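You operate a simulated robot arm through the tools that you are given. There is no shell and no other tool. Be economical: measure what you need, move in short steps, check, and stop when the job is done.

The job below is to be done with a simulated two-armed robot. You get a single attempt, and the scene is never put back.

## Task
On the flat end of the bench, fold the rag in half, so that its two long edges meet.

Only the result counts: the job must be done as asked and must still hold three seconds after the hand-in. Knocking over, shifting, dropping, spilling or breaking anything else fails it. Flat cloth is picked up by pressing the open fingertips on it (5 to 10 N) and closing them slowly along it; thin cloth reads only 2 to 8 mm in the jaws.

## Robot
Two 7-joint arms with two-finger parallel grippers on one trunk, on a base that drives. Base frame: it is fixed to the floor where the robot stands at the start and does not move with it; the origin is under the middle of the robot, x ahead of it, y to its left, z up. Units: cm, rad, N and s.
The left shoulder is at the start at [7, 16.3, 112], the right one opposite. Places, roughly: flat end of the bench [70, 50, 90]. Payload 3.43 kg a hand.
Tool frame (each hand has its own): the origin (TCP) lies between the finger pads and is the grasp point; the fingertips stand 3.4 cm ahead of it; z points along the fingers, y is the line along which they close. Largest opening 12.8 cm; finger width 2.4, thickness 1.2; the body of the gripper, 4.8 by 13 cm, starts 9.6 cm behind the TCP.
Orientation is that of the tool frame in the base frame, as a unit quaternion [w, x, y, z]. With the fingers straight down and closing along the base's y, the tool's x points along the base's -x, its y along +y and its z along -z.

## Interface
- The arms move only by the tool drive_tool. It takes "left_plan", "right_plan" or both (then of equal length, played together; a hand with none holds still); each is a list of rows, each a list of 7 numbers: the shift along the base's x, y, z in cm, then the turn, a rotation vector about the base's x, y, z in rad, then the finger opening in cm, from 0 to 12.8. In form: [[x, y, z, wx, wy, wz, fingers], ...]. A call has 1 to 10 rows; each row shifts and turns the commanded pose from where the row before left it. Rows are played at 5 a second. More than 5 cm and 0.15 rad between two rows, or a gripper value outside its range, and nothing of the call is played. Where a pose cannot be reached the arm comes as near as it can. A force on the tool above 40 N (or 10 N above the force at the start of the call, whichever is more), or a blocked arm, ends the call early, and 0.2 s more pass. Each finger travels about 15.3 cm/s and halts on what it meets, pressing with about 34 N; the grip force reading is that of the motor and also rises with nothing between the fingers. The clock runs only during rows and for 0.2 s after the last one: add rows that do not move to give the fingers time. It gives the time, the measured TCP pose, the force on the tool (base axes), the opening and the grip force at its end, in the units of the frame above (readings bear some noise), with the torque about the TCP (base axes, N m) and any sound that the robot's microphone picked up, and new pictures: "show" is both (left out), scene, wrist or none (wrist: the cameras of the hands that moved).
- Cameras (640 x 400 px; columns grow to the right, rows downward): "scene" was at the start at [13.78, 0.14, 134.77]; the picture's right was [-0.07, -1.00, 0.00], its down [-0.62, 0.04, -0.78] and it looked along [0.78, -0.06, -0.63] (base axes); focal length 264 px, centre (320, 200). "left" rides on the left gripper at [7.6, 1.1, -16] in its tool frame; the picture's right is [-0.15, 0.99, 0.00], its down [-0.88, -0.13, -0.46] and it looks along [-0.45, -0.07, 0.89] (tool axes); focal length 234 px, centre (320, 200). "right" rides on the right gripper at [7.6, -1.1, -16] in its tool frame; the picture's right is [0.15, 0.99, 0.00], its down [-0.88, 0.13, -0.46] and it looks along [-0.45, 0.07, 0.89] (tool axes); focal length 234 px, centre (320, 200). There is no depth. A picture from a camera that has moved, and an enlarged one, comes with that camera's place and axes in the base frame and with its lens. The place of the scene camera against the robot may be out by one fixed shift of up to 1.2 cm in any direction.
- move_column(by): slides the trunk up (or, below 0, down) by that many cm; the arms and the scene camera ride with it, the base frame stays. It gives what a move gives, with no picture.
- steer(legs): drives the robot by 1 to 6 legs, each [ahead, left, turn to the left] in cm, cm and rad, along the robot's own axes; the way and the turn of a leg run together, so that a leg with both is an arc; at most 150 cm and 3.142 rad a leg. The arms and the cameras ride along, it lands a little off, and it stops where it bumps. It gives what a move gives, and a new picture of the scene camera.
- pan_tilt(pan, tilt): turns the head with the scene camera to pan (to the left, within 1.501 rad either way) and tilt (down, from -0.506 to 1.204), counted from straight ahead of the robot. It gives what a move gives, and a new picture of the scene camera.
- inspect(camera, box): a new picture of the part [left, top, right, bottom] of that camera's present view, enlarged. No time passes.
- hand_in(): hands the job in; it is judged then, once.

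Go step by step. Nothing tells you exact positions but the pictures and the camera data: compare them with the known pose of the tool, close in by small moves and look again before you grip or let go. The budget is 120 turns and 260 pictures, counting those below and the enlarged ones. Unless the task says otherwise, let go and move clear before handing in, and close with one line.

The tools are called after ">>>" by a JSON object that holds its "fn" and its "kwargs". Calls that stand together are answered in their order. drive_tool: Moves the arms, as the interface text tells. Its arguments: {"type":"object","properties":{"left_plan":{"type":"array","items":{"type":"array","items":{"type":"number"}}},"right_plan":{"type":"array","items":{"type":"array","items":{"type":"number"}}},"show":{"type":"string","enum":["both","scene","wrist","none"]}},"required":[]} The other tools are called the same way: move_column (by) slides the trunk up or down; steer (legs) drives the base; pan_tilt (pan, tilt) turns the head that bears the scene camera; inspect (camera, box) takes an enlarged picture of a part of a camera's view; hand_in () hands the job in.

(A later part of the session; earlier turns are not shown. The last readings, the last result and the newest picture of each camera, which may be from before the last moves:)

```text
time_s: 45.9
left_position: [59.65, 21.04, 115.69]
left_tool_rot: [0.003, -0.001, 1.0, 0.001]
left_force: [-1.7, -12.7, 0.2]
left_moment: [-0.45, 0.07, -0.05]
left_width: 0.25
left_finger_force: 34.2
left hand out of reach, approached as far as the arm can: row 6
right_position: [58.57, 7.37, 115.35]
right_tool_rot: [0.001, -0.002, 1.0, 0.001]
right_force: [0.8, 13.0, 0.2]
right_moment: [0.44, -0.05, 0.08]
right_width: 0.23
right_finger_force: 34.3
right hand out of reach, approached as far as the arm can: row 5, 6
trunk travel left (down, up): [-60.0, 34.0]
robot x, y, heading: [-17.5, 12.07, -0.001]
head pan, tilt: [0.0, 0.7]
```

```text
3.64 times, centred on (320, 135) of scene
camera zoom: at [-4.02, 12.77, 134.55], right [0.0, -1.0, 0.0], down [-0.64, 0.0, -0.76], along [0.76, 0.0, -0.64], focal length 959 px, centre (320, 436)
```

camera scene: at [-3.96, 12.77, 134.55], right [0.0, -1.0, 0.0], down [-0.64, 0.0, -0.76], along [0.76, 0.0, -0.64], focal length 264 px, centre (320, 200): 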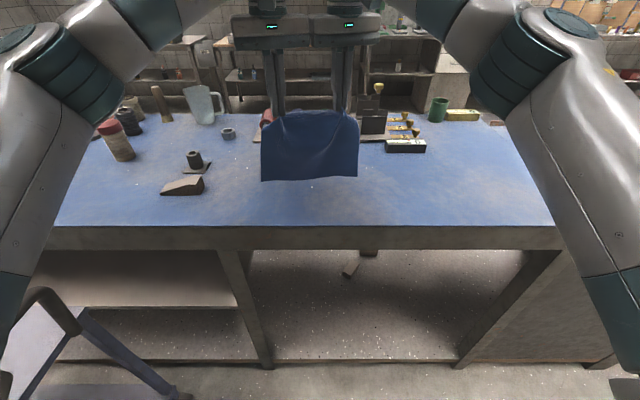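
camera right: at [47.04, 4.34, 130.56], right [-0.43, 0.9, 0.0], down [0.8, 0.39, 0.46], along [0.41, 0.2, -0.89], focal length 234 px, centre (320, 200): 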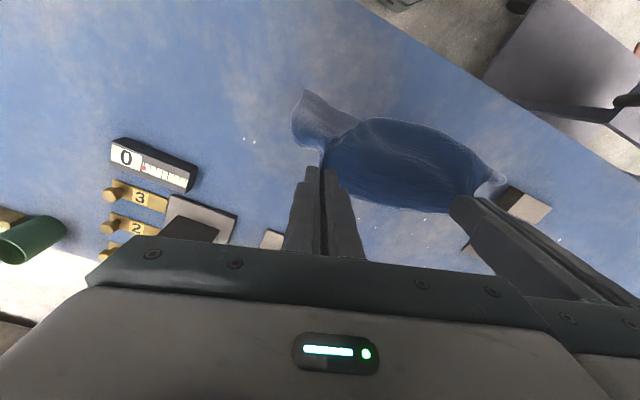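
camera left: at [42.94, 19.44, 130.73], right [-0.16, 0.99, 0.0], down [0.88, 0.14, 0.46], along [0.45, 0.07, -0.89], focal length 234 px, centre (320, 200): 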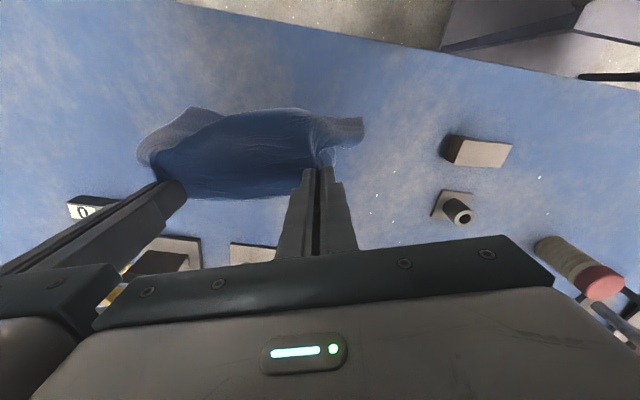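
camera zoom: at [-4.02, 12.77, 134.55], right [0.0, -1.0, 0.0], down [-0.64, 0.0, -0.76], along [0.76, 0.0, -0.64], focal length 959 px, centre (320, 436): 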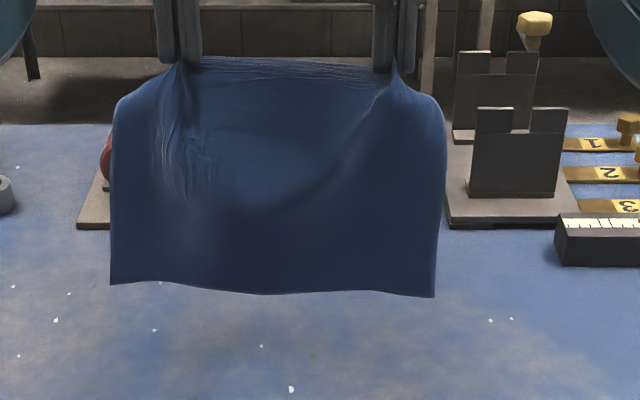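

It's a beautiful hang, but the arms are at their reach limit up here. I'll draw back 4 cm and drive the base 8 cm forward.

>>> {"fn": "drive_tool", "kwargs": {"left_plan": [[-1.3, 0, 0, 0, 0, 0, 0], [-1.5, 0, 0, 0, 0, 0, 0], [-1.6, 0, 0, 0, 0, 0, 0]], "right_plan": [[-1.1, 0, 0, 0, 0, 0, 0], [-1.1, 0, 0, 0, 0, 0, 0], [-1.1, 0, 0, 0, 0, 0, 0]], "show": "none"}}

>>> {"fn": "steer", "kwargs": {"legs": [[8, 0, 0]]}}

```text
time_s: 46.7
left_position: [58.75, 20.44, 116.4]
left_tool_rot: [0.001, -0.001, 1.0, 0.001]
left_force: [-5.9, -17.2, -1.5]
left_moment: [-0.6, 0.17, 0.0]
left_width: 0.23
left_finger_force: 34.4
left hand out of reach, approached as far as the arm can: row 1, 2, 3
right_position: [55.24, 7.04, 115.44]
right_tool_rot: [0.003, 0.0, 1.0, 0.0]
right_force: [5.8, 17.4, 1.5]
right_moment: [0.7, -0.23, 0.0]
right_width: 0.24
right_finger_force: 34.1
trunk travel left (down, up): [-60.0, 34.0]
robot x, y, heading: [-17.99, 12.03, -0.001]
head pan, tilt: [0.0, 0.7]
```

```text
time_s: 47.8
left_position: [66.9, 20.34, 116.58]
left_tool_rot: [0.001, -0.002, 1.0, 0.001]
left_force: [-6.7, -20.5, -1.5]
left_moment: [-0.66, 0.24, -0.03]
left_width: 0.24
left_finger_force: 33.9
right_position: [63.29, 7.15, 115.49]
right_tool_rot: [0.001, 0.0, 1.0, -0.001]
right_force: [6.5, 20.9, 1.3]
right_moment: [0.77, -0.21, 0.01]
right_width: 0.25
right_finger_force: 34.1
trunk travel left (down, up): [-60.0, 34.0]
robot x, y, heading: [-9.41, 12.15, 0.004]
head pan, tilt: [0.0, 0.7]
camera scene: at [3.95, 12.75, 134.57], right [0.0, -1.0, 0.0], down [-0.64, 0.0, -0.76], along [0.76, 0.0, -0.64], focal length 264 px, centre (320, 200)
```

scene: 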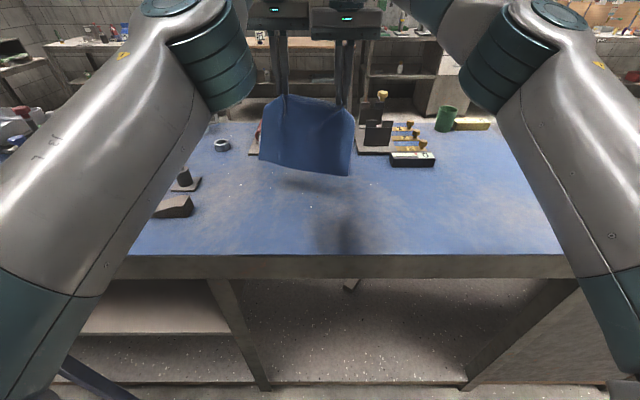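

The left arm lagged near its limit. I'll lower a little, nudge it back, and see what pose it reaches.

>>> {"fn": "drive_tool", "kwargs": {"left_plan": [[0, 0, -0.7, 0, 0, 0, 0], [-0.5, 0, -0.7, 0, 0, 0, 0], [0, 0, 0, 0, 0, 0, 0]], "right_plan": [[0, 0, -0.2, 0, 0, 0, 0], [0, 0, -0.2, 0, 0, 0, 0], [0, 0, 0, 0, 0, 0, 0]], "show": "none"}}

```text
time_s: 48.5
left_position: [67.23, 20.25, 115.45]
left_tool_rot: [0.0, -0.001, 1.0, 0.001]
left_force: [-4.0, -10.8, -0.7]
left_moment: [-0.46, 0.13, -0.02]
left_width: 0.24
left_finger_force: 33.6
left hand out of reach, approached as far as the arm can: row 2
right_position: [63.24, 7.16, 115.06]
right_tool_rot: [0.001, -0.001, 1.0, -0.001]
right_force: [4.5, 11.3, 0.1]
right_moment: [0.38, -0.16, 0.0]
right_width: 0.22
right_finger_force: 34.8
trunk travel left (down, up): [-60.0, 34.0]
robot x, y, heading: [-9.78, 12.18, -0.002]
head pan, tilt: [0.0, 0.7]
```

High poses sit at a wrist limit. I'll raise the trunk 10 cm, then lower the arms relative to it to regain room.

>>> {"fn": "move_column", "kwargs": {"by": 10}}

>>> {"fn": "drive_tool", "kwargs": {"left_plan": [[0, 0, -2, 0, 0, 0, 0], [0, 0, -2, 0, 0, 0, 0], [-0.5, 0, -2, 0, 0, 0, 0], [-1, 0, -1.7, 0, 0, 0, 0], [-1, 0, -1, 0, 0, 0, 0], [-1, 0, -1, 0, 0, 0, 0], [0, 0, 0, 0, 0, 0, 0]], "right_plan": [[0, 0, -2, 0, 0, 0, 0], [0, 0, -2, 0, 0, 0, 0], [0, 0, -2, 0, 0, 0, 0], [0, 0, -1.3, 0, 0, 0, 0], [0, 0, -1, 0, 0, 0, 0], [0, 0, -1, 0, 0, 0, 0], [0, 0, 0, 0, 0, 0, 0]], "show": "scene"}}

```text
time_s: 49.9
left_position: [67.32, 20.29, 125.36]
left_tool_rot: [0.0, -0.001, 1.0, 0.001]
left_force: [-4.9, -13.6, -0.3]
left_moment: [-0.53, 0.15, -0.05]
left_width: 0.23
left_finger_force: 33.8
right_position: [63.39, 7.17, 125.04]
right_tool_rot: [0.003, -0.002, 1.0, 0.0]
right_force: [4.7, 13.9, -0.9]
right_moment: [0.49, -0.17, -0.01]
right_width: 0.26
right_finger_force: 33.9
trunk travel left (down, up): [-70.0, 24.0]
robot x, y, heading: [-9.56, 11.99, -0.002]
head pan, tilt: [0.0, 0.7]
```

```text
time_s: 51.5
left_position: [69.45, 19.21, 117.66]
left_tool_rot: [-0.001, -0.001, 1.0, 0.001]
left_force: [-7.8, -11.8, -3.2]
left_moment: [-0.41, 0.25, -0.03]
left_width: 0.25
left_finger_force: 33.8
left hand out of reach, approached as far as the arm can: row 1, 2, 3, 4, 5, 6
right_position: [63.35, 6.99, 115.77]
right_tool_rot: [0.003, -0.001, 1.0, -0.001]
right_force: [7.7, 12.8, 1.8]
right_moment: [0.46, -0.28, -0.05]
right_width: 0.23
right_finger_force: 34.4
trunk travel left (down, up): [-70.0, 24.0]
robot x, y, heading: [-10.13, 12.45, -0.004]
head pan, tilt: [0.0, 0.7]
camera scene: at [3.96, 12.76, 144.56], right [0.0, -1.0, 0.0], down [-0.64, 0.0, -0.76], along [0.76, 0.0, -0.64], focal length 264 px, centre (320, 200)
```

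scene: 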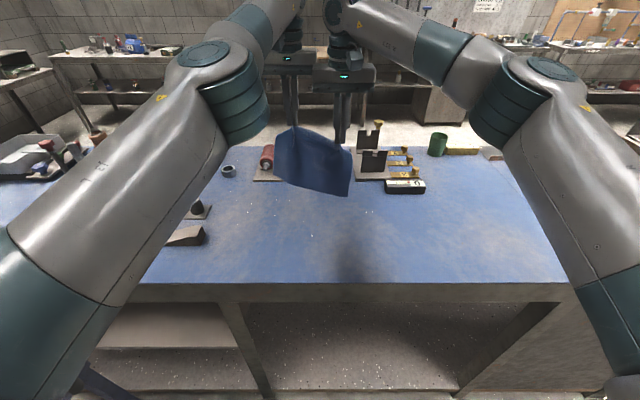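

The left arm has hit a joint limit. I'll try turning the left hand's yaw back, since it followed fine before I removed the yaw.

>>> {"fn": "drive_tool", "kwargs": {"left_plan": [[0, 0, 0, 0, 0, 0.1, 0], [0, 0, 0, 0, 0, 0.1, 0], [0, 0, 0, 0, 0, 0.1, 0], [0, 0, 0, 0, 0, 0, 0]], "show": "none"}}

```text
time_s: 52.5
left_position: [69.59, 18.99, 117.79]
left_tool_rot: [0.0, -0.151, 0.989, 0.001]
left_force: [-7.3, -14.4, -1.6]
left_moment: [-0.49, 0.34, -0.17]
left_width: 0.21
left_finger_force: 33.9
right_position: [63.34, 7.14, 115.67]
right_tool_rot: [0.001, -0.002, 1.0, 0.001]
right_force: [8.6, 14.3, 2.2]
right_moment: [0.53, -0.3, -0.03]
right_width: 0.24
right_finger_force: 33.8
trunk travel left (down, up): [-70.0, 24.0]
robot x, y, heading: [-9.73, 12.09, -0.003]
head pan, tilt: [0.0, 0.7]
```

That wasn't the cause. I'll shift both hands together toward +y, which is more comfortable for the left arm.

>>> {"fn": "drive_tool", "kwargs": {"left_plan": [[0, 1.5, 0, 0, 0, -0.1, 0], [0, 1.5, 0, 0, 0, -0.1, 0], [0, 1.5, 0, 0, 0, -0.1, 0], [0, 1.5, 0, 0, 0, 0, 0], [0, 0, 0, 0, 0, 0, 0]], "right_plan": [[0, 1.5, 0, 0, 0, 0, 0], [0, 1.5, 0, 0, 0, 0, 0], [0, 1.5, 0, 0, 0, 0, 0], [0, 1.5, 0, 0, 0, 0, 0], [0, 0, 0, 0, 0, 0, 0]], "show": "scene"}}

```text
time_s: 53.7
left_position: [70.31, 24.91, 118.4]
left_tool_rot: [-0.001, 0.0, 1.0, 0.0]
left_force: [-17.8, -24.8, -6.0]
left_moment: [-0.81, 0.62, -0.11]
left_width: 0.23
left_finger_force: 33.7
left hand out of reach, approached as far as the arm can: row 2, 4
right_position: [63.11, 13.09, 115.82]
right_tool_rot: [0.003, -0.001, 1.0, 0.002]
right_force: [18.2, 24.2, 6.1]
right_moment: [0.97, -0.6, -0.15]
right_width: 0.21
right_finger_force: 33.6
trunk travel left (down, up): [-70.0, 24.0]
robot x, y, heading: [-9.82, 12.13, -0.007]
head pan, tilt: [0.0, 0.7]
camera scene: at [3.96, 12.65, 144.56], right [0.0, -1.0, 0.0], down [-0.64, 0.0, -0.76], along [0.76, 0.0, -0.64], focal length 264 px, centre (320, 200)
```

scene: 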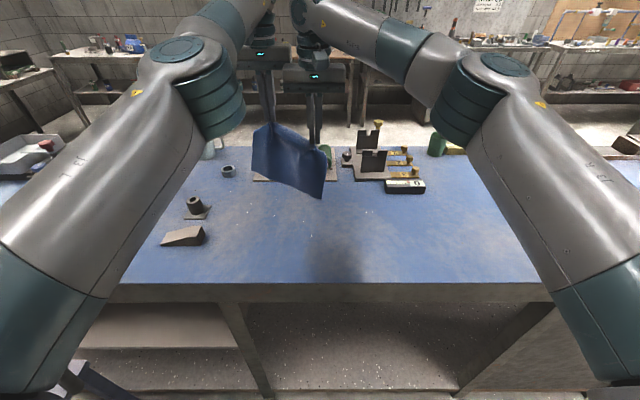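

The left arm looks locked nearly straight. I'll try inward moves combined with a slight tilt, and bring the right hand forward to relieve tension on the cloth.

>>> {"fn": "drive_tool", "kwargs": {"left_plan": [[-0.3, -0.3, -0.5, 0, -0.03, 0, 0], [-0.5, -0.3, -0.5, 0, -0.03, 0, 0], [-1, 0, -0.5, 0, 0, 0, 0], [-1.5, 0, 0, 0, 0, 0, 0], [-2, 0, 0, 0, 0, 0, 0]], "right_plan": [[0.7, 0.3, 0, 0, 0, 0, 0], [0.7, 0.3, 0, 0, 0, 0, 0], [0.7, 0, 0, 0, 0, 0, 0], [0, 0, 0, 0, 0, 0, 0], [0, 0, 0, 0, 0, 0, 0]], "show": "none"}}

```text
time_s: 54.9
left_position: [70.6, 24.97, 118.49]
left_tool_rot: [0.005, 0.0, 1.0, 0.002]
left_force: [0.1, 0.2, -0.5]
left_moment: [-0.01, 0.0, 0.05]
left_width: 0.25
left_finger_force: 34.1
left hand out of reach, approached as far as the arm can: row 1, 2, 3, 4, 5
right_position: [65.36, 13.72, 115.69]
right_tool_rot: [0.002, -0.002, 1.0, 0.0]
right_force: [-0.6, -0.3, -0.7]
right_moment: [-0.01, -0.01, 0.04]
right_width: 0.24
right_finger_force: 33.6
trunk travel left (down, up): [-70.0, 24.0]
robot x, y, heading: [-9.71, 11.8, -0.001]
head pan, tilt: [0.0, 0.7]
```

>>> {"fn": "drive_tool", "kwargs": {"left_plan": [[0, 0, 0, 0, -0.12, 0, 0], [0, 0, 0, 0, -0.12, 0, 0], [-1, 0, 0, 0, -0.12, 0, 0], [-1, 0, 0, 0, 0, 0, 0]], "show": "scene"}}

```text
time_s: 55.4
left_position: [72.94, 26.79, 119.87]
left_tool_rot: [0.058, -0.031, 0.998, -0.014]
left_force: [-10.4, -13.2, -5.3]
left_moment: [-0.66, 0.4, -0.03]
left_width: 0.21
left_finger_force: 33.9
left hand out of reach, approached as far as the arm can: row 1
right_position: [65.44, 15.21, 115.98]
right_tool_rot: [0.009, -0.006, 1.0, 0.006]
right_force: [9.8, 14.1, 4.7]
right_moment: [0.52, -0.35, -0.1]
right_width: 0.26
right_finger_force: 33.9
trunk travel left (down, up): [-70.0, 24.0]
robot x, y, heading: [-9.8, 12.46, 0.002]
head pan, tilt: [0.0, 0.7]
stopped in row 2 (left hand): the force on the tool passed its limit (the readings are from after the stop); the commanded pose is now the measured one
camera scene: at [4.06, 13.4, 144.54], right [0.0, -1.0, 0.0], down [-0.64, 0.0, -0.76], along [0.76, 0.0, -0.64], focal length 264 px, centre (320, 200)
```

scene: 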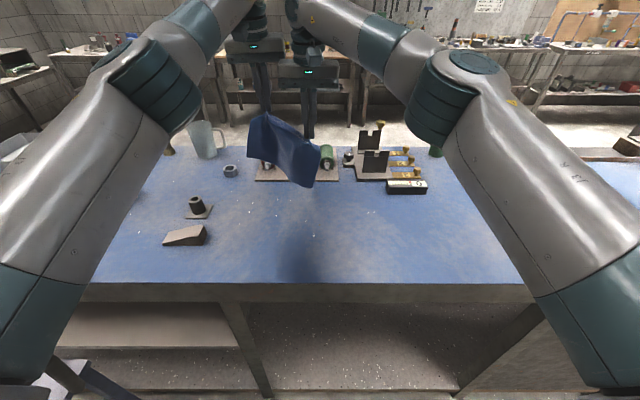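

The left elbow flipped to a new configuration, and the command was reset to the measured pose. I'll try gentle inward moves now.

>>> {"fn": "drive_tool", "kwargs": {"left_plan": [[-0.7, -0.3, -0.3, 0, 0, 0, 0], [-1, -0.3, -0.5, 0, 0, 0, 0], [-1, -0.3, -0.5, 0, 0, 0, 0], [-1, -0.3, -0.5, 0, 0, 0, 0], [0, 0, 0, 0, 0, 0, 0]], "show": "none"}}

```text
time_s: 56.2
left_position: [70.57, 26.42, 119.08]
left_tool_rot: [0.063, -0.044, 0.997, -0.01]
left_force: [5.5, 2.6, -0.2]
left_moment: [-0.44, 0.68, 0.22]
left_width: 0.21
left_finger_force: 33.7
right_position: [65.13, 14.48, 115.9]
right_tool_rot: [0.005, -0.012, 1.0, 0.004]
right_force: [-5.0, -1.6, 0.3]
right_moment: [0.39, -0.82, 0.31]
right_width: 0.22
right_finger_force: 34.2
trunk travel left (down, up): [-70.0, 24.0]
robot x, y, heading: [-9.71, 11.71, -0.001]
head pan, tilt: [0.0, 0.7]
stopped in row 4 (right hand): the force on the tool passed its limit (the readings are from after the stop); the commanded pose is now the measured one
```

The arm follows again, and the stop was the two gripper bodies touching. I'll separate them in y while aligning x.

>>> {"fn": "drive_tool", "kwargs": {"left_plan": [[0, 0.3, 0, 0, 0, 0, 0], [-0.3, 0.3, -0.5, 0, 0, 0, 0], [-0.8, 0, -0.5, 0, 0.03, 0, 0], [-1, 0, -0.5, 0, 0.03, 0, 0], [-1, 0, -0.5, 0, 0.03, 0, 0], [-0.8, 0, -0.5, 0.02, 0.03, 0.04, 0], [-0.8, 0, -0.5, 0, 0, 0.04, 0], [-0.6, 0, -0.1, 0, 0, 0, 0], [0, 0, 0, 0, 0, 0, 0]], "right_plan": [[0, -0.7, 0, 0, 0, 0, 0], [0, -0.6, 0, 0, 0, 0, 0], [0, -0.3, 0, 0, 0.01, -0.02, 0], [0, -0.2, 0, 0, 0, 0, 0], [0, 0, 0, 0, 0, 0, 0], [0, 0, 0, 0, 0, 0, 0], [0, 0, 0, 0, 0, 0, 0], [0, 0, 0, 0, 0, 0, 0], [0, 0, 0, 0, 0, 0, 0]], "show": "scene"}}

```text
time_s: 56.9
left_position: [70.25, 26.55, 118.55]
left_tool_rot: [0.063, -0.043, 0.997, -0.015]
left_force: [2.4, -4.3, 0.0]
left_moment: [-0.69, 0.9, 0.26]
left_width: 0.24
left_finger_force: 33.6
right_position: [64.63, 13.99, 115.78]
right_tool_rot: [0.001, -0.019, 1.0, 0.004]
right_force: [-2.5, 3.7, 0.7]
right_moment: [0.61, -1.0, 0.3]
right_width: 0.24
right_finger_force: 34.5
trunk travel left (down, up): [-70.0, 24.0]
robot x, y, heading: [-9.65, 11.8, -0.003]
head pan, tilt: [0.0, 0.7]
stopped in row 3 (left hand): the force on the tool passed its limit (the readings are from after the stop); the commanded pose is now the measured one
camera scene: at [3.97, 12.86, 144.56], right [0.0, -1.0, 0.0], down [-0.64, 0.0, -0.76], along [0.76, 0.0, -0.64], focal length 264 px, centre (320, 200)
```

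scene: 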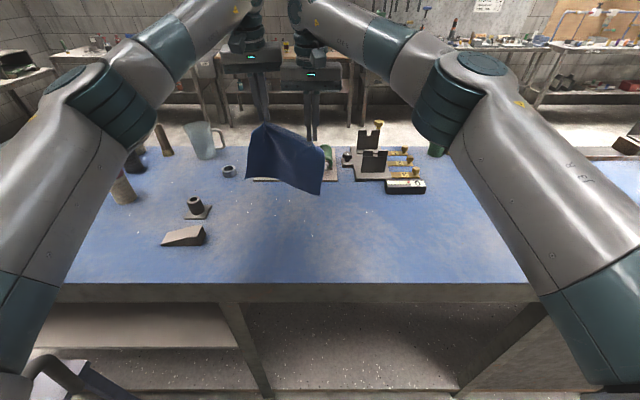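

>>> {"fn": "drive_tool", "kwargs": {"left_plan": [[0.4, 0.2, 0, 0, 0, 0, 0], [0, 0.2, 0, 0, 0, 0, 0], [0, 0.2, 0, 0, 0, 0, 0], [0, 0, 0, 0, 0, 0, 0]], "right_plan": [[0, -0.4, 0, 0, 0, 0, 0], [0, -0.4, 0, 0, 0, 0, 0], [0, -0.4, 0, 0, 0, 0, 0], [0, 0, 0, 0, 0, 0, 0]], "show": "none"}}

>>> {"fn": "inspect", "kwargs": {"camera": "scene", "box": [200, 30, 360, 200]}}

```text
time_s: 57.7
left_position: [70.43, 26.13, 118.51]
left_tool_rot: [0.061, -0.036, 0.997, -0.018]
left_force: [-7.2, -14.6, -3.2]
left_moment: [-0.51, 0.26, -0.02]
left_width: 0.22
left_finger_force: 34.1
right_position: [64.85, 13.31, 115.86]
right_tool_rot: [0.004, -0.023, 1.0, 0.01]
right_force: [6.9, 14.0, 3.0]
right_moment: [0.54, -0.26, -0.05]
right_width: 0.25
right_finger_force: 33.9
trunk travel left (down, up): [-70.0, 24.0]
robot x, y, heading: [-9.66, 12.01, -0.003]
head pan, tilt: [0.0, 0.7]
stopped in row 4 (left hand): the force on the tool passed its limit (the readings are from after the stop); the commanded pose is now the measured one
```

```text
2.35 times, centred on (280, 115) of scene
camera zoom: at [3.97, 12.73, 144.56], right [0.0, -1.0, 0.0], down [-0.64, 0.0, -0.76], along [0.76, 0.0, -0.64], focal length 621 px, centre (414, 400)
```

zoom: 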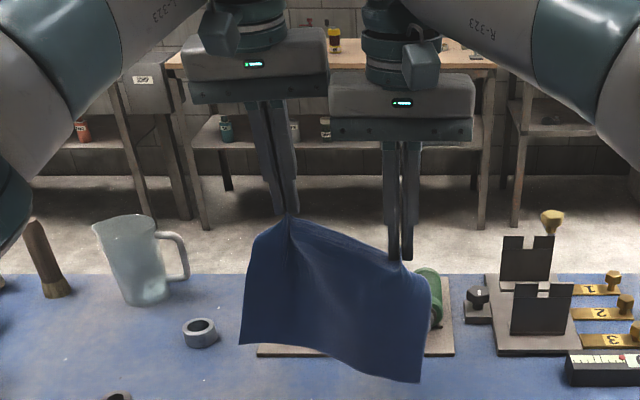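

The grips still hold. I'll yaw both hands to match the line between them, so the bodies sit end to end, and level the left hand.

>>> {"fn": "drive_tool", "kwargs": {"left_plan": [[0, 0, -0.5, 0, 0.03, -0.1, 0], [0, 0, -0.6, 0, 0.03, -0.11, 0], [0, 0, -0.7, 0, 0.03, -0.11, 0], [0, 0, -0.7, 0, 0.03, -0.1, 0], [0, 0, 0, 0, 0, 0, 0]], "right_plan": [[0, 0, 0, 0, 0, -0.1, 0], [0, 0, 0, 0, 0, -0.1, 0], [0, 0, 0, 0, 0, -0.1, 0], [0, 0, 0, 0, 0, -0.1, 0], [0, 0, 0, 0, 0, 0, 0]], "show": "none"}}

```text
time_s: 58.9
left_position: [70.35, 26.41, 116.43]
left_tool_rot: [0.007, 0.145, 0.989, -0.026]
left_force: [-7.4, -21.6, 0.1]
left_moment: [-0.78, 0.28, 0.09]
left_width: 0.27
left_finger_force: 34.2
left hand out of reach, approached as far as the arm can: row 4
right_position: [64.75, 13.24, 115.78]
right_tool_rot: [0.005, 0.178, 0.984, 0.008]
right_force: [7.3, 21.4, -0.4]
right_moment: [0.75, -0.26, 0.08]
right_width: 0.24
right_finger_force: 33.9
trunk travel left (down, up): [-70.0, 24.0]
robot x, y, heading: [-9.42, 12.27, -0.0]
head pan, tilt: [0.0, 0.7]
```

Now I'll move both hands inward together, keeping their relation.

>>> {"fn": "drive_tool", "kwargs": {"left_plan": [[-0.7, -0.2, 0, 0, 0, 0, 0], [-1, -0.2, 0, 0, 0, 0, 0], [-1, 0, 0, 0, 0, 0, 0], [-1, 0, 0, 0, 0, 0, 0]], "right_plan": [[-0.7, 0, 0, 0, 0, 0, 0], [-0.8, 0, 0, 0, 0, 0, 0], [-0.8, 0, 0, 0, 0, 0, 0], [-0.8, 0, 0, 0, 0, 0, 0]], "show": "none"}}

```text
time_s: 59.9
left_position: [66.78, 26.17, 116.31]
left_tool_rot: [0.007, 0.144, 0.989, -0.025]
left_force: [-3.3, -10.8, 0.1]
left_moment: [-0.43, 0.14, 0.09]
left_width: 0.23
left_finger_force: 34.3
right_position: [61.58, 13.0, 115.98]
right_tool_rot: [0.005, 0.179, 0.984, 0.008]
right_force: [3.7, 10.2, -0.1]
right_moment: [0.36, -0.14, 0.07]
right_width: 0.24
right_finger_force: 34.0
trunk travel left (down, up): [-70.0, 24.0]
robot x, y, heading: [-9.61, 11.81, -0.003]
head pan, tilt: [0.0, 0.7]
```

That works. I'll now rotate the pair back to zero yaw about its centre, near x=60.

>>> {"fn": "drive_tool", "kwargs": {"left_plan": [[-1.1, -0.48, 0, 0.01, 0, 0.048, 0], [-1.1, -0.48, 0, 0.01, 0, 0.048, 0], [-1.15, -0.48, 0, 0.01, 0, 0.048, 0], [-1.15, -0.48, 0, 0.01, 0, 0.048, 0], [-1.15, -0.48, -0.1, 0.01, 0, 0.048, 0], [-1.15, -0.5, -0.2, 0, 0, 0.048, 0], [0, 0, 0, 0, 0, 0, 0], [0, 0, 0, 0, 0, 0, 0]], "right_plan": [[-0.27, -0.63, 0, 0, 0, 0.06, 0], [-0.27, -0.63, 0, 0, 0, 0.06, 0], [-0.27, -0.63, 0, 0, 0, 0.06, 0], [-0.27, -0.63, 0, 0, 0, 0.06, 0], [-0.27, -0.63, 0, 0, 0, 0.06, 0], [-0.27, -0.63, 0, 0, 0, 0.06, 0], [0, 0, 0, 0, 0, 0, 0], [0, 0, 0, 0, 0, 0, 0]], "show": "scene"}}

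```text
time_s: 61.7
left_position: [59.88, 23.12, 116.11]
left_tool_rot: [0.006, 0.001, 1.0, -0.001]
left_force: [0.2, -10.8, -0.2]
left_moment: [-0.43, -0.04, 0.06]
left_width: 0.22
left_finger_force: 34.1
right_position: [60.04, 9.39, 115.8]
right_tool_rot: [0.004, -0.002, 1.0, 0.008]
right_force: [-0.8, 12.0, -0.2]
right_moment: [0.36, 0.05, 0.01]
right_width: 0.24
right_finger_force: 34.0
trunk travel left (down, up): [-70.0, 24.0]
robot x, y, heading: [-10.09, 12.16, -0.003]
head pan, tilt: [0.0, 0.7]
camera scene: at [3.98, 12.77, 144.56], right [0.0, -1.0, 0.0], down [-0.64, 0.0, -0.76], along [0.76, 0.0, -0.64], focal length 264 px, centre (320, 200)
```

scene: 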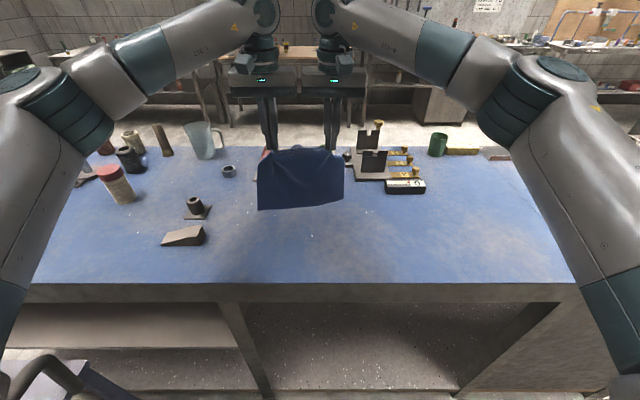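

The rag hangs level and square at x≈60. I'll lay the lower half down toward −x.

>>> {"fn": "drive_tool", "kwargs": {"left_plan": [[0, 0, -1.5, 0, 0, 0, 0], [-1.2, 0, -1.2, 0, 0, 0, 0], [-1.3, 0, -1.2, 0, 0, 0, 0], [-1.3, 0, -1.2, 0, 0, 0, 0], [-1.3, 0, -1.3, 0, 0, 0, 0], [0, 0, 0, 0, 0, 0, 0]], "right_plan": [[0, 0, -1.5, 0, 0, 0, 0], [-1.2, 0, -1.2, 0, 0, 0, 0], [-1.3, 0, -1.2, 0, 0, 0, 0], [-1.3, 0, -1.2, 0, 0, 0, 0], [-1.3, 0, -1.3, 0, 0, 0, 0], [0, 0, 0, 0, 0, 0, 0]]}}

```text
time_s: 63.1
left_position: [54.92, 23.32, 109.64]
left_tool_rot: [0.007, 0.001, 1.0, -0.001]
left_force: [1.3, -13.8, 0.4]
left_moment: [-0.5, 0.0, 0.03]
left_width: 0.24
left_finger_force: 33.9
right_position: [54.88, 9.35, 109.51]
right_tool_rot: [0.003, -0.002, 1.0, 0.008]
right_force: [-1.2, 12.8, 0.3]
right_moment: [0.46, 0.04, 0.01]
right_width: 0.24
right_finger_force: 33.8
trunk travel left (down, up): [-70.0, 24.0]
robot x, y, heading: [-9.81, 11.76, -0.002]
head pan, tilt: [0.0, 0.7]
camera scene: at [3.99, 12.77, 144.56], right [0.0, -1.0, 0.0], down [-0.64, 0.0, -0.76], along [0.76, 0.0, -0.64], focal length 264 px, centre (320, 200)
camera right: at [47.27, 8.06, 125.38], right [-0.15, 0.99, 0.02], down [0.88, 0.13, 0.46], along [0.46, 0.08, -0.89], focal length 234 px, centre (320, 200)
camera left: at [47.31, 24.3, 125.51], right [0.15, 0.99, 0.0], down [0.87, -0.13, 0.47], along [0.46, -0.07, -0.88], focal length 234 px, centre (320, 200)
```

scene: 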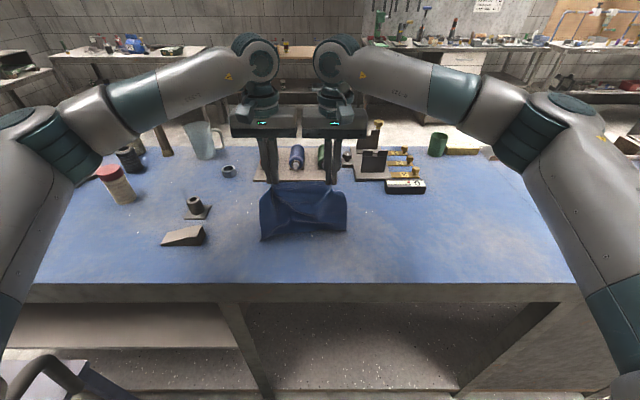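
right: 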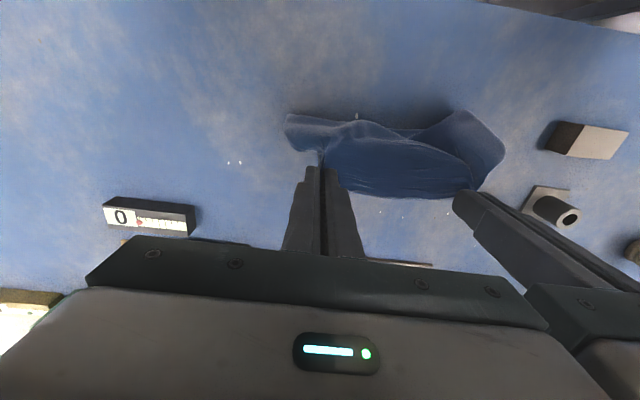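
left: 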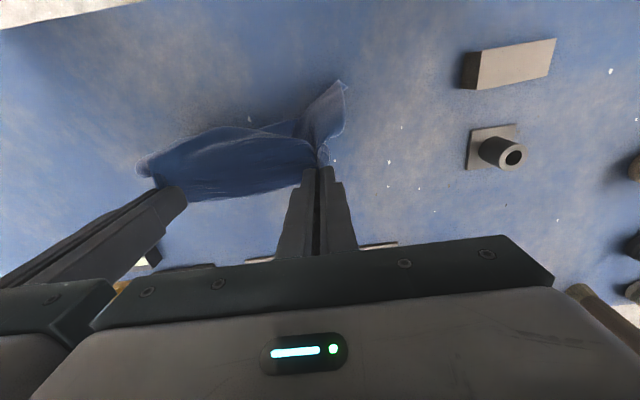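

>>> {"fn": "inspect", "kwargs": {"camera": "scene", "box": [230, 160, 380, 260]}}

```text
4.00 times, centred on (305, 210) of scene
camera zoom: at [3.99, 12.77, 144.56], right [0.0, -1.0, 0.0], down [-0.64, 0.0, -0.76], along [0.76, 0.0, -0.64], focal length 1055 px, centre (380, 160)
```

zoom: 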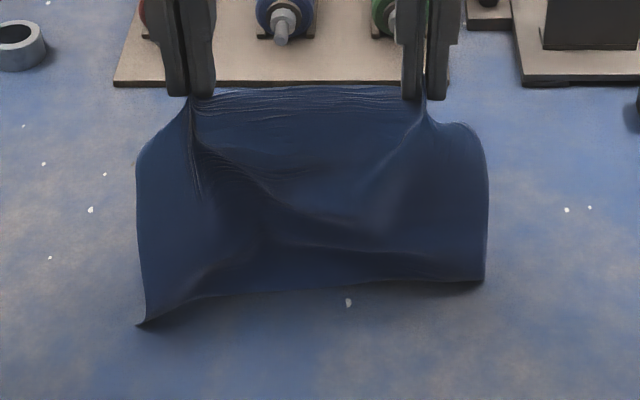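

The bottom edge slid toward −x under the hands instead of trailing toward +x. I'll lift again, go out to x≈60, and drag backward while lowering so the free edge trails on the +x side.

>>> {"fn": "drive_tool", "kwargs": {"left_plan": [[0.5, 0, 1.5, 0, 0, 0, 0], [1, 0, 2, 0, 0, 0, 0], [1.2, 0, 1.7, 0, 0, 0, 0], [1.2, 0, 0.8, 0, 0, 0, 0], [1.2, 0, 0, 0, 0, 0, 0], [0, 0, 0, 0, 0, 0, 0], [0, 0, -1, 0, 0, 0, 0]], "right_plan": [[0.5, 0, 1.5, 0, 0, 0, 0], [1, 0, 2, 0, 0, 0, 0], [1.2, 0, 1.7, 0, 0, 0, 0], [1.2, 0, 0.8, 0, 0, 0, 0], [1.2, 0, 0, 0, 0, 0, 0], [0, 0, 0, 0, 0, 0, 0], [0, 0, -1, 0, 0, 0, 0]], "show": "none"}}

>>> {"fn": "drive_tool", "kwargs": {"left_plan": [[-2.5, 0, 0, 0, 0, 0, 0], [-2.5, 0, -0.8, 0, 0, 0, 0], [-2.2, 0, -1.2, 0, 0, 0, 0], [-2, 0, -1.5, 0, 0, 0, 0], [-1.5, 0, -1.5, 0, 0, 0, 0]], "right_plan": [[-2.5, 0, 0, 0, 0, 0, 0], [-2.5, 0, -0.8, 0, 0, 0, 0], [-2.2, 0, -1.2, 0, 0, 0, 0], [-2, 0, -1.5, 0, 0, 0, 0], [-1.5, 0, -1.5, 0, 0, 0, 0]], "show": "wrist"}}

>>> {"fn": "inspect", "kwargs": {"camera": "scene", "box": [230, 160, 380, 260]}}

```text
time_s: 64.7
left_position: [60.12, 23.19, 114.63]
left_tool_rot: [0.005, 0.0, 1.0, 0.0]
left_force: [0.3, -7.9, 0.3]
left_moment: [-0.36, 0.01, 0.05]
left_width: 0.25
left_finger_force: 34.0
right_position: [60.16, 9.37, 114.38]
right_tool_rot: [0.002, -0.001, 1.0, 0.007]
right_force: [-0.1, 8.0, 0.1]
right_moment: [0.28, 0.01, -0.02]
right_width: 0.21
right_finger_force: 33.8
trunk travel left (down, up): [-70.0, 24.0]
robot x, y, heading: [-10.02, 12.05, -0.002]
head pan, tilt: [0.0, 0.7]
```

```text
time_s: 65.9
left_position: [49.1, 22.94, 109.73]
left_tool_rot: [0.006, 0.0, 1.0, -0.001]
left_force: [1.2, -7.9, -0.3]
left_moment: [-0.35, -0.04, 0.05]
left_width: 0.23
left_finger_force: 33.5
right_position: [49.44, 9.52, 109.25]
right_tool_rot: [0.003, -0.001, 1.0, 0.008]
right_force: [-1.6, 9.3, 0.6]
right_moment: [0.29, -0.03, 0.02]
right_width: 0.25
right_finger_force: 33.9
trunk travel left (down, up): [-70.0, 24.0]
robot x, y, heading: [-9.54, 11.74, -0.002]
head pan, tilt: [0.0, 0.7]
camera right: at [41.82, 8.12, 125.16], right [-0.15, 0.99, 0.02], down [0.88, 0.12, 0.46], along [0.46, 0.08, -0.89], focal length 234 px, centre (320, 200)
camera left: at [41.46, 24.19, 125.64], right [0.15, 0.99, 0.0], down [0.87, -0.13, 0.47], along [0.46, -0.07, -0.88], focal length 234 px, centre (320, 200)
```

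right: 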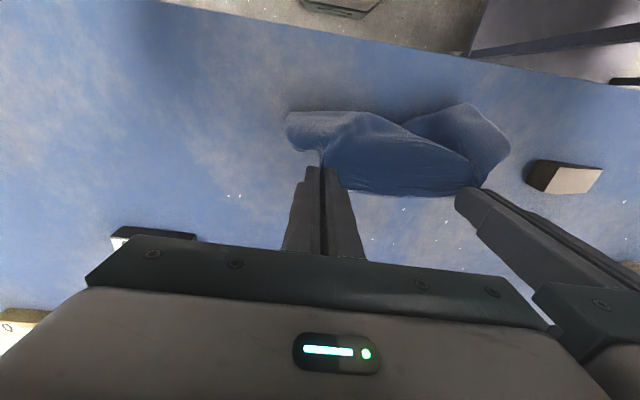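
left: 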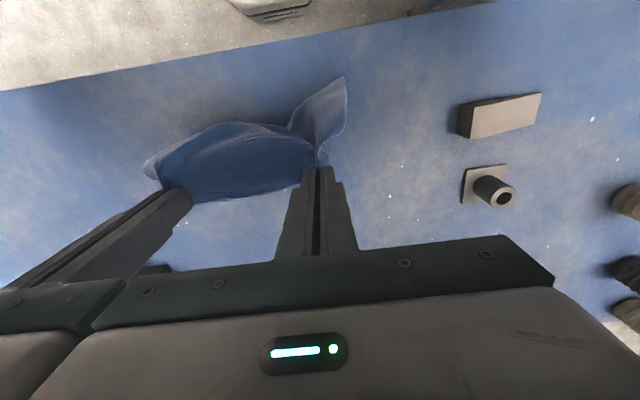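

```text
4.00 times, centred on (305, 210) of scene
camera zoom: at [4.0, 12.77, 144.56], right [0.0, -1.0, 0.0], down [-0.64, 0.0, -0.76], along [0.76, 0.0, -0.64], focal length 1055 px, centre (380, 160)
```

zoom: 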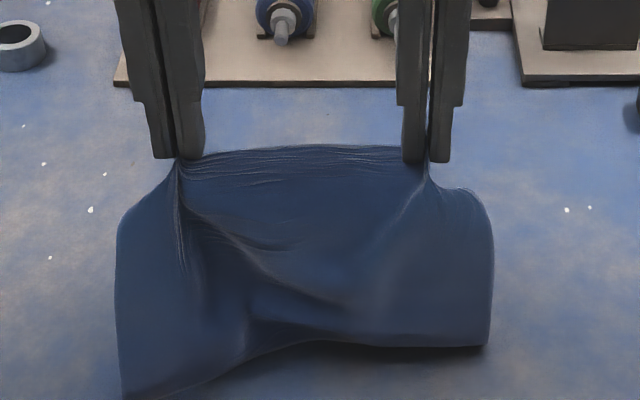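

The free edge still hangs on the −x side. I'll go back out, lower more so part of the cloth rests on the bench, then pass the hands right over and beyond that edge so it flips to trail behind.

>>> {"fn": "drive_tool", "kwargs": {"left_plan": [[1, 0, 2, 0, 0, 0, 0], [2, 0, 2, 0, 0, 0, 0], [2.3, 0, 1, 0, 0, 0, 0], [2.3, 0, 0, 0, 0, 0, 0], [2.3, 0, 0, 0, 0, 0, 0], [1.1, 0, 0, 0, 0, 0, 0], [0, 0, -2, 0, 0, 0, 0], [0, 0, -2.5, 0, 0, 0, 0], [0, 0, -2.5, 0, 0, 0, 0], [0, 0, -1, 0, 0, 0, 0]], "right_plan": [[1, 0, 2, 0, 0, 0, 0], [2, 0, 2, 0, 0, 0, 0], [2.3, 0, 1, 0, 0, 0, 0], [2.3, 0, 0, 0, 0, 0, 0], [2.3, 0, 0, 0, 0, 0, 0], [1.1, 0, 0, 0, 0, 0, 0], [0, 0, -2, 0, 0, 0, 0], [0, 0, -2.5, 0, 0, 0, 0], [0, 0, -2.5, 0, 0, 0, 0], [0, 0, -1, 0, 0, 0, 0]], "show": "none"}}

>>> {"fn": "inspect", "kwargs": {"camera": "scene", "box": [230, 140, 380, 240]}}

>>> {"fn": "drive_tool", "kwargs": {"left_plan": [[-2.5, 0, 0.2, 0, 0, 0, 0], [-2.5, 0, 0.2, 0, 0, 0, 0], [-2.5, 0, 0.2, 0, 0, 0, 0], [-2.5, 0, 0.2, 0, 0, 0, 0], [-2.5, 0, 0.2, 0, 0, 0, 0], [-2.5, 0, 0, 0, 0, 0, 0], [-2.5, 0, 0, 0, 0, 0, 0]], "right_plan": [[-2.5, 0, 0.2, 0, 0, 0, 0], [-2.5, 0, 0.2, 0, 0, 0, 0], [-2.5, 0, 0.2, 0, 0, 0, 0], [-2.5, 0, 0.2, 0, 0, 0, 0], [-2.5, 0, 0.2, 0, 0, 0, 0], [-2.5, 0, 0, 0, 0, 0, 0], [-2.5, 0, 0, 0, 0, 0, 0]], "show": "wrist"}}

>>> {"fn": "inspect", "kwargs": {"camera": "scene", "box": [215, 160, 395, 280]}}

```text
time_s: 68.1
left_position: [60.3, 23.19, 106.66]
left_tool_rot: [0.006, 0.001, 1.0, -0.001]
left_force: [0.3, -11.4, -1.2]
left_moment: [-0.41, -0.02, 0.08]
left_width: 0.23
left_finger_force: 33.9
right_position: [60.4, 9.31, 106.38]
right_tool_rot: [0.003, -0.001, 1.0, 0.009]
right_force: [-0.1, 10.3, -0.3]
right_moment: [0.38, 0.06, 0.0]
right_width: 0.25
right_finger_force: 34.6
trunk travel left (down, up): [-70.0, 24.0]
robot x, y, heading: [-9.63, 11.7, 0.001]
head pan, tilt: [0.0, 0.7]
```

```text
4.00 times, centred on (305, 190) of scene
camera zoom: at [4.0, 12.77, 144.56], right [0.0, -1.0, 0.0], down [-0.64, 0.0, -0.76], along [0.76, 0.0, -0.64], focal length 1055 px, centre (380, 240)
```

zoom: 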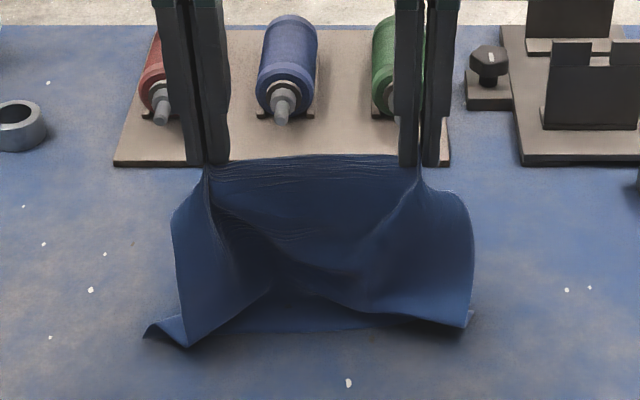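

```text
time_s: 69.7
left_position: [42.53, 23.3, 107.71]
left_tool_rot: [0.006, 0.0, 1.0, 0.001]
left_force: [1.3, -16.4, 0.1]
left_moment: [-0.61, -0.09, 0.07]
left_width: 0.25
left_finger_force: 33.9
right_position: [42.77, 9.41, 107.4]
right_tool_rot: [0.003, -0.001, 1.0, 0.008]
right_force: [-1.7, 17.0, 0.5]
right_moment: [0.58, 0.03, 0.04]
right_width: 0.22
right_finger_force: 34.3
trunk travel left (down, up): [-70.0, 24.0]
robot x, y, heading: [-9.9, 12.0, 0.0]
head pan, tilt: [0.0, 0.7]
camera right: at [35.19, 8.07, 123.38], right [-0.15, 0.99, 0.02], down [0.88, 0.12, 0.46], along [0.46, 0.08, -0.89], focal length 234 px, centre (320, 200)
camera left: at [34.93, 24.37, 123.56], right [0.15, 0.99, 0.0], down [0.87, -0.13, 0.47], along [0.46, -0.07, -0.88], focal length 234 px, centre (320, 200)
```

right: 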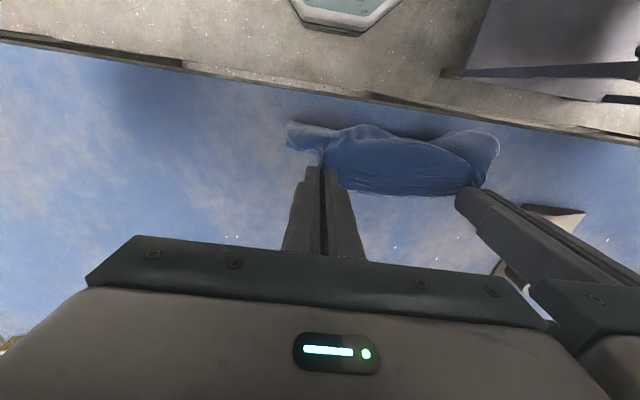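
left: 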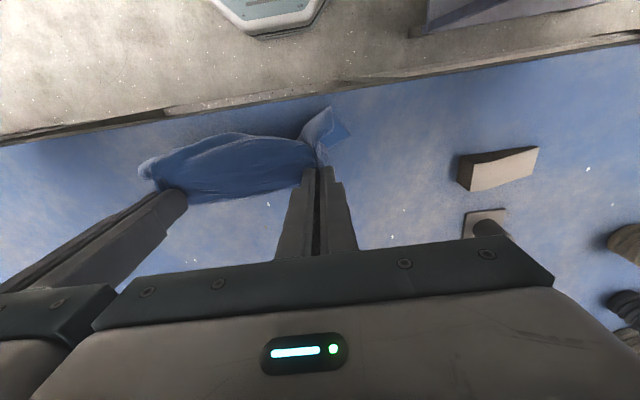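

```text
3.33 times, centred on (305, 220) of scene
camera zoom: at [3.87, 12.79, 144.57], right [0.0, -1.0, 0.0], down [-0.64, 0.0, -0.77], along [0.77, 0.0, -0.64], focal length 879 px, centre (370, 133)
```

zoom: 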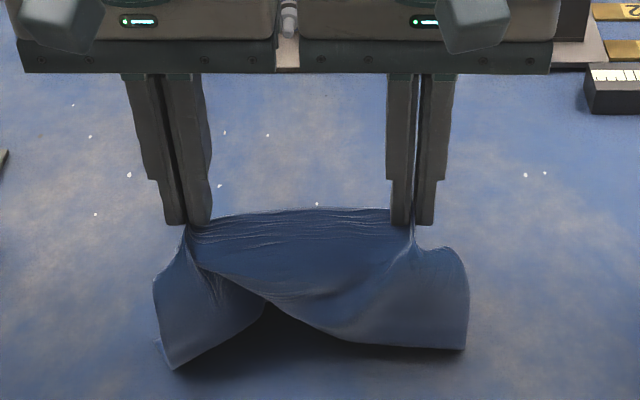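

Now the cloth drops straight below the hands and the rest (about 6 cm) trails behind toward +x. I'll lower and ease back a bit more to lay half of it.

>>> {"fn": "drive_tool", "kwargs": {"left_plan": [[-0.5, 0, -0.8, 0, 0, 0, 0], [-0.5, 0, -0.8, 0, 0, 0, 0], [-0.5, 0, -0.8, 0, 0, 0, 0], [-0.3, 0, -0.8, 0, 0, 0, 0], [0, 0, 0, 0, 0, 0, 0]], "right_plan": [[-0.5, 0, -0.8, 0, 0, 0, 0], [-0.5, 0, -0.8, 0, 0, 0, 0], [-0.5, 0, -0.8, 0, 0, 0, 0], [-0.3, 0, -0.8, 0, 0, 0, 0], [0, 0, 0, 0, 0, 0, 0]], "show": "wrist"}}

>>> {"fn": "inspect", "kwargs": {"camera": "scene", "box": [215, 160, 395, 280]}}

```text
time_s: 70.9
left_position: [40.83, 23.24, 104.55]
left_tool_rot: [0.007, 0.001, 1.0, 0.0]
left_force: [0.1, -14.2, 1.5]
left_moment: [-0.51, -0.04, 0.05]
left_width: 0.22
left_finger_force: 34.1
right_position: [40.99, 9.29, 104.21]
right_tool_rot: [0.004, -0.001, 1.0, 0.008]
right_force: [-1.0, 14.4, -0.7]
right_moment: [0.48, 0.06, 0.04]
right_width: 0.25
right_finger_force: 34.3
trunk travel left (down, up): [-70.0, 24.0]
robot x, y, heading: [-9.49, 11.73, 0.003]
head pan, tilt: [0.0, 0.7]
camera right: at [33.47, 8.06, 120.12], right [-0.15, 0.99, 0.01], down [0.88, 0.13, 0.46], along [0.46, 0.08, -0.89], focal length 234 px, centre (320, 200)
camera left: at [33.27, 24.3, 120.36], right [0.15, 0.99, 0.0], down [0.87, -0.13, 0.47], along [0.46, -0.07, -0.88], focal length 234 px, centre (320, 200)
```

right: 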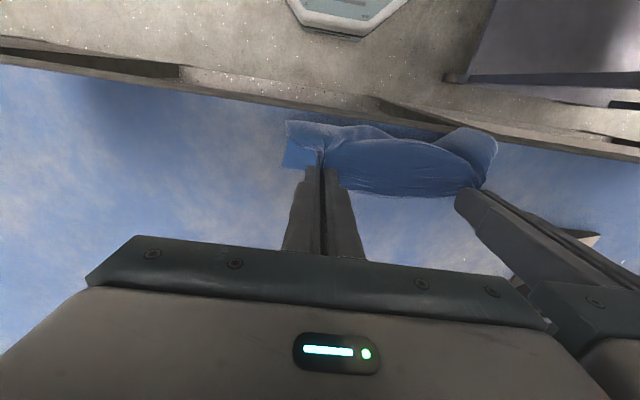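
left: 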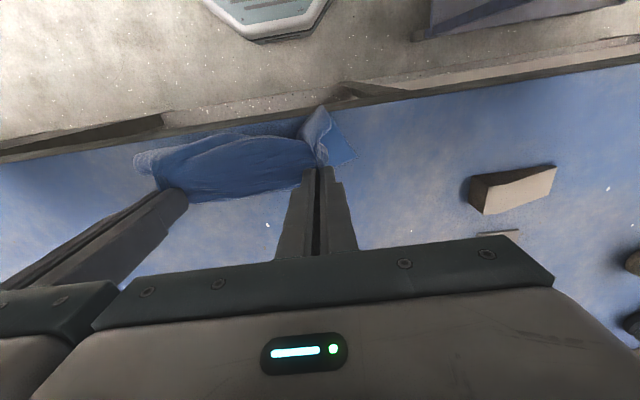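

```text
3.33 times, centred on (305, 220) of scene
camera zoom: at [3.96, 12.77, 144.56], right [0.0, -1.0, 0.0], down [-0.64, 0.0, -0.76], along [0.76, 0.0, -0.64], focal length 879 px, centre (370, 133)
```

zoom: 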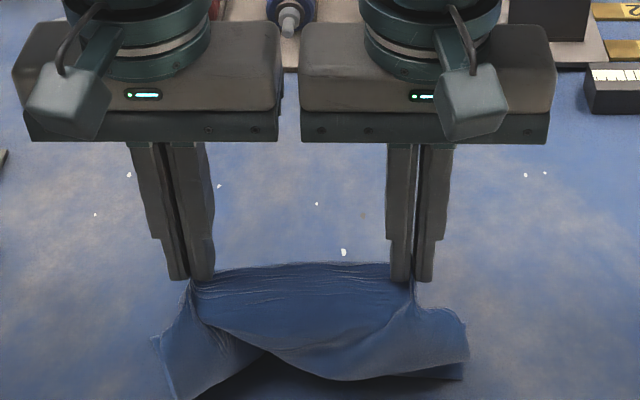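

The free edge now trails at x≈43, but the bench edge at x≈37 leaves too little room. I'll lift, drive the base forward 10 cm, and repeat the drag starting from x≈68.

>>> {"fn": "drive_tool", "kwargs": {"left_plan": [[1, 0, 1.5, 0, 0, 0, 0], [2, 0, 2, 0, 0, 0, 0], [2, 0, 2.5, 0, 0, 0, 0], [2, 0, 2.5, 0, 0, 0, 0], [2, 0, 2, 0, 0, 0, 0]], "right_plan": [[1, 0, 1.5, 0, 0, 0, 0], [2, 0, 2, 0, 0, 0, 0], [2, 0, 2.5, 0, 0, 0, 0], [2, 0, 2.5, 0, 0, 0, 0], [2, 0, 2, 0, 0, 0, 0]], "show": "none"}}

>>> {"fn": "steer", "kwargs": {"legs": [[10, 1, 0]]}}

```text
time_s: 72.1
left_position: [49.97, 23.21, 114.85]
left_tool_rot: [0.005, 0.001, 1.0, 0.0]
left_force: [1.4, -13.2, -1.2]
left_moment: [-0.55, -0.05, 0.06]
left_width: 0.26
left_finger_force: 33.9
right_position: [50.16, 9.27, 114.61]
right_tool_rot: [0.002, -0.002, 1.0, 0.008]
right_force: [-1.7, 13.0, 0.0]
right_moment: [0.48, 0.09, 0.01]
right_width: 0.24
right_finger_force: 34.0
trunk travel left (down, up): [-70.0, 24.0]
robot x, y, heading: [-9.81, 12.04, -0.002]
head pan, tilt: [0.0, 0.7]
```

```text
time_s: 73.2
left_position: [59.67, 24.03, 114.78]
left_tool_rot: [0.006, 0.002, 1.0, 0.0]
left_force: [1.3, -12.8, 0.2]
left_moment: [-0.48, -0.03, 0.06]
left_width: 0.24
left_finger_force: 34.0
right_position: [59.9, 10.24, 114.84]
right_tool_rot: [0.003, -0.001, 1.0, 0.007]
right_force: [-1.1, 12.3, -0.3]
right_moment: [0.45, 0.02, 0.03]
right_width: 0.25
right_finger_force: 34.0
trunk travel left (down, up): [-70.0, 24.0]
robot x, y, heading: [0.25, 13.46, -0.003]
head pan, tilt: [0.0, 0.7]
camera scene: at [13.71, 13.74, 144.57], right [0.0, -1.0, 0.0], down [-0.64, 0.0, -0.76], along [0.76, 0.0, -0.64], focal length 264 px, centre (320, 200)
```

scene: 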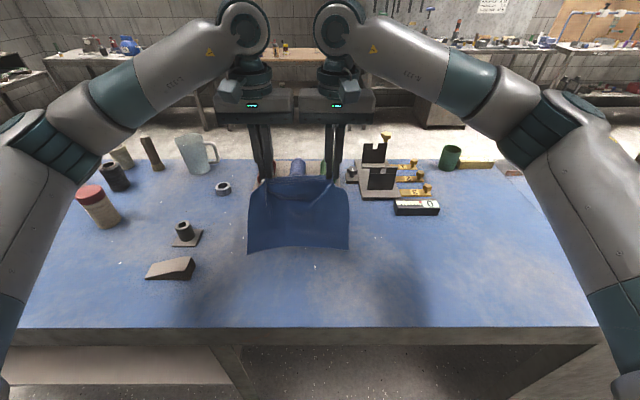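

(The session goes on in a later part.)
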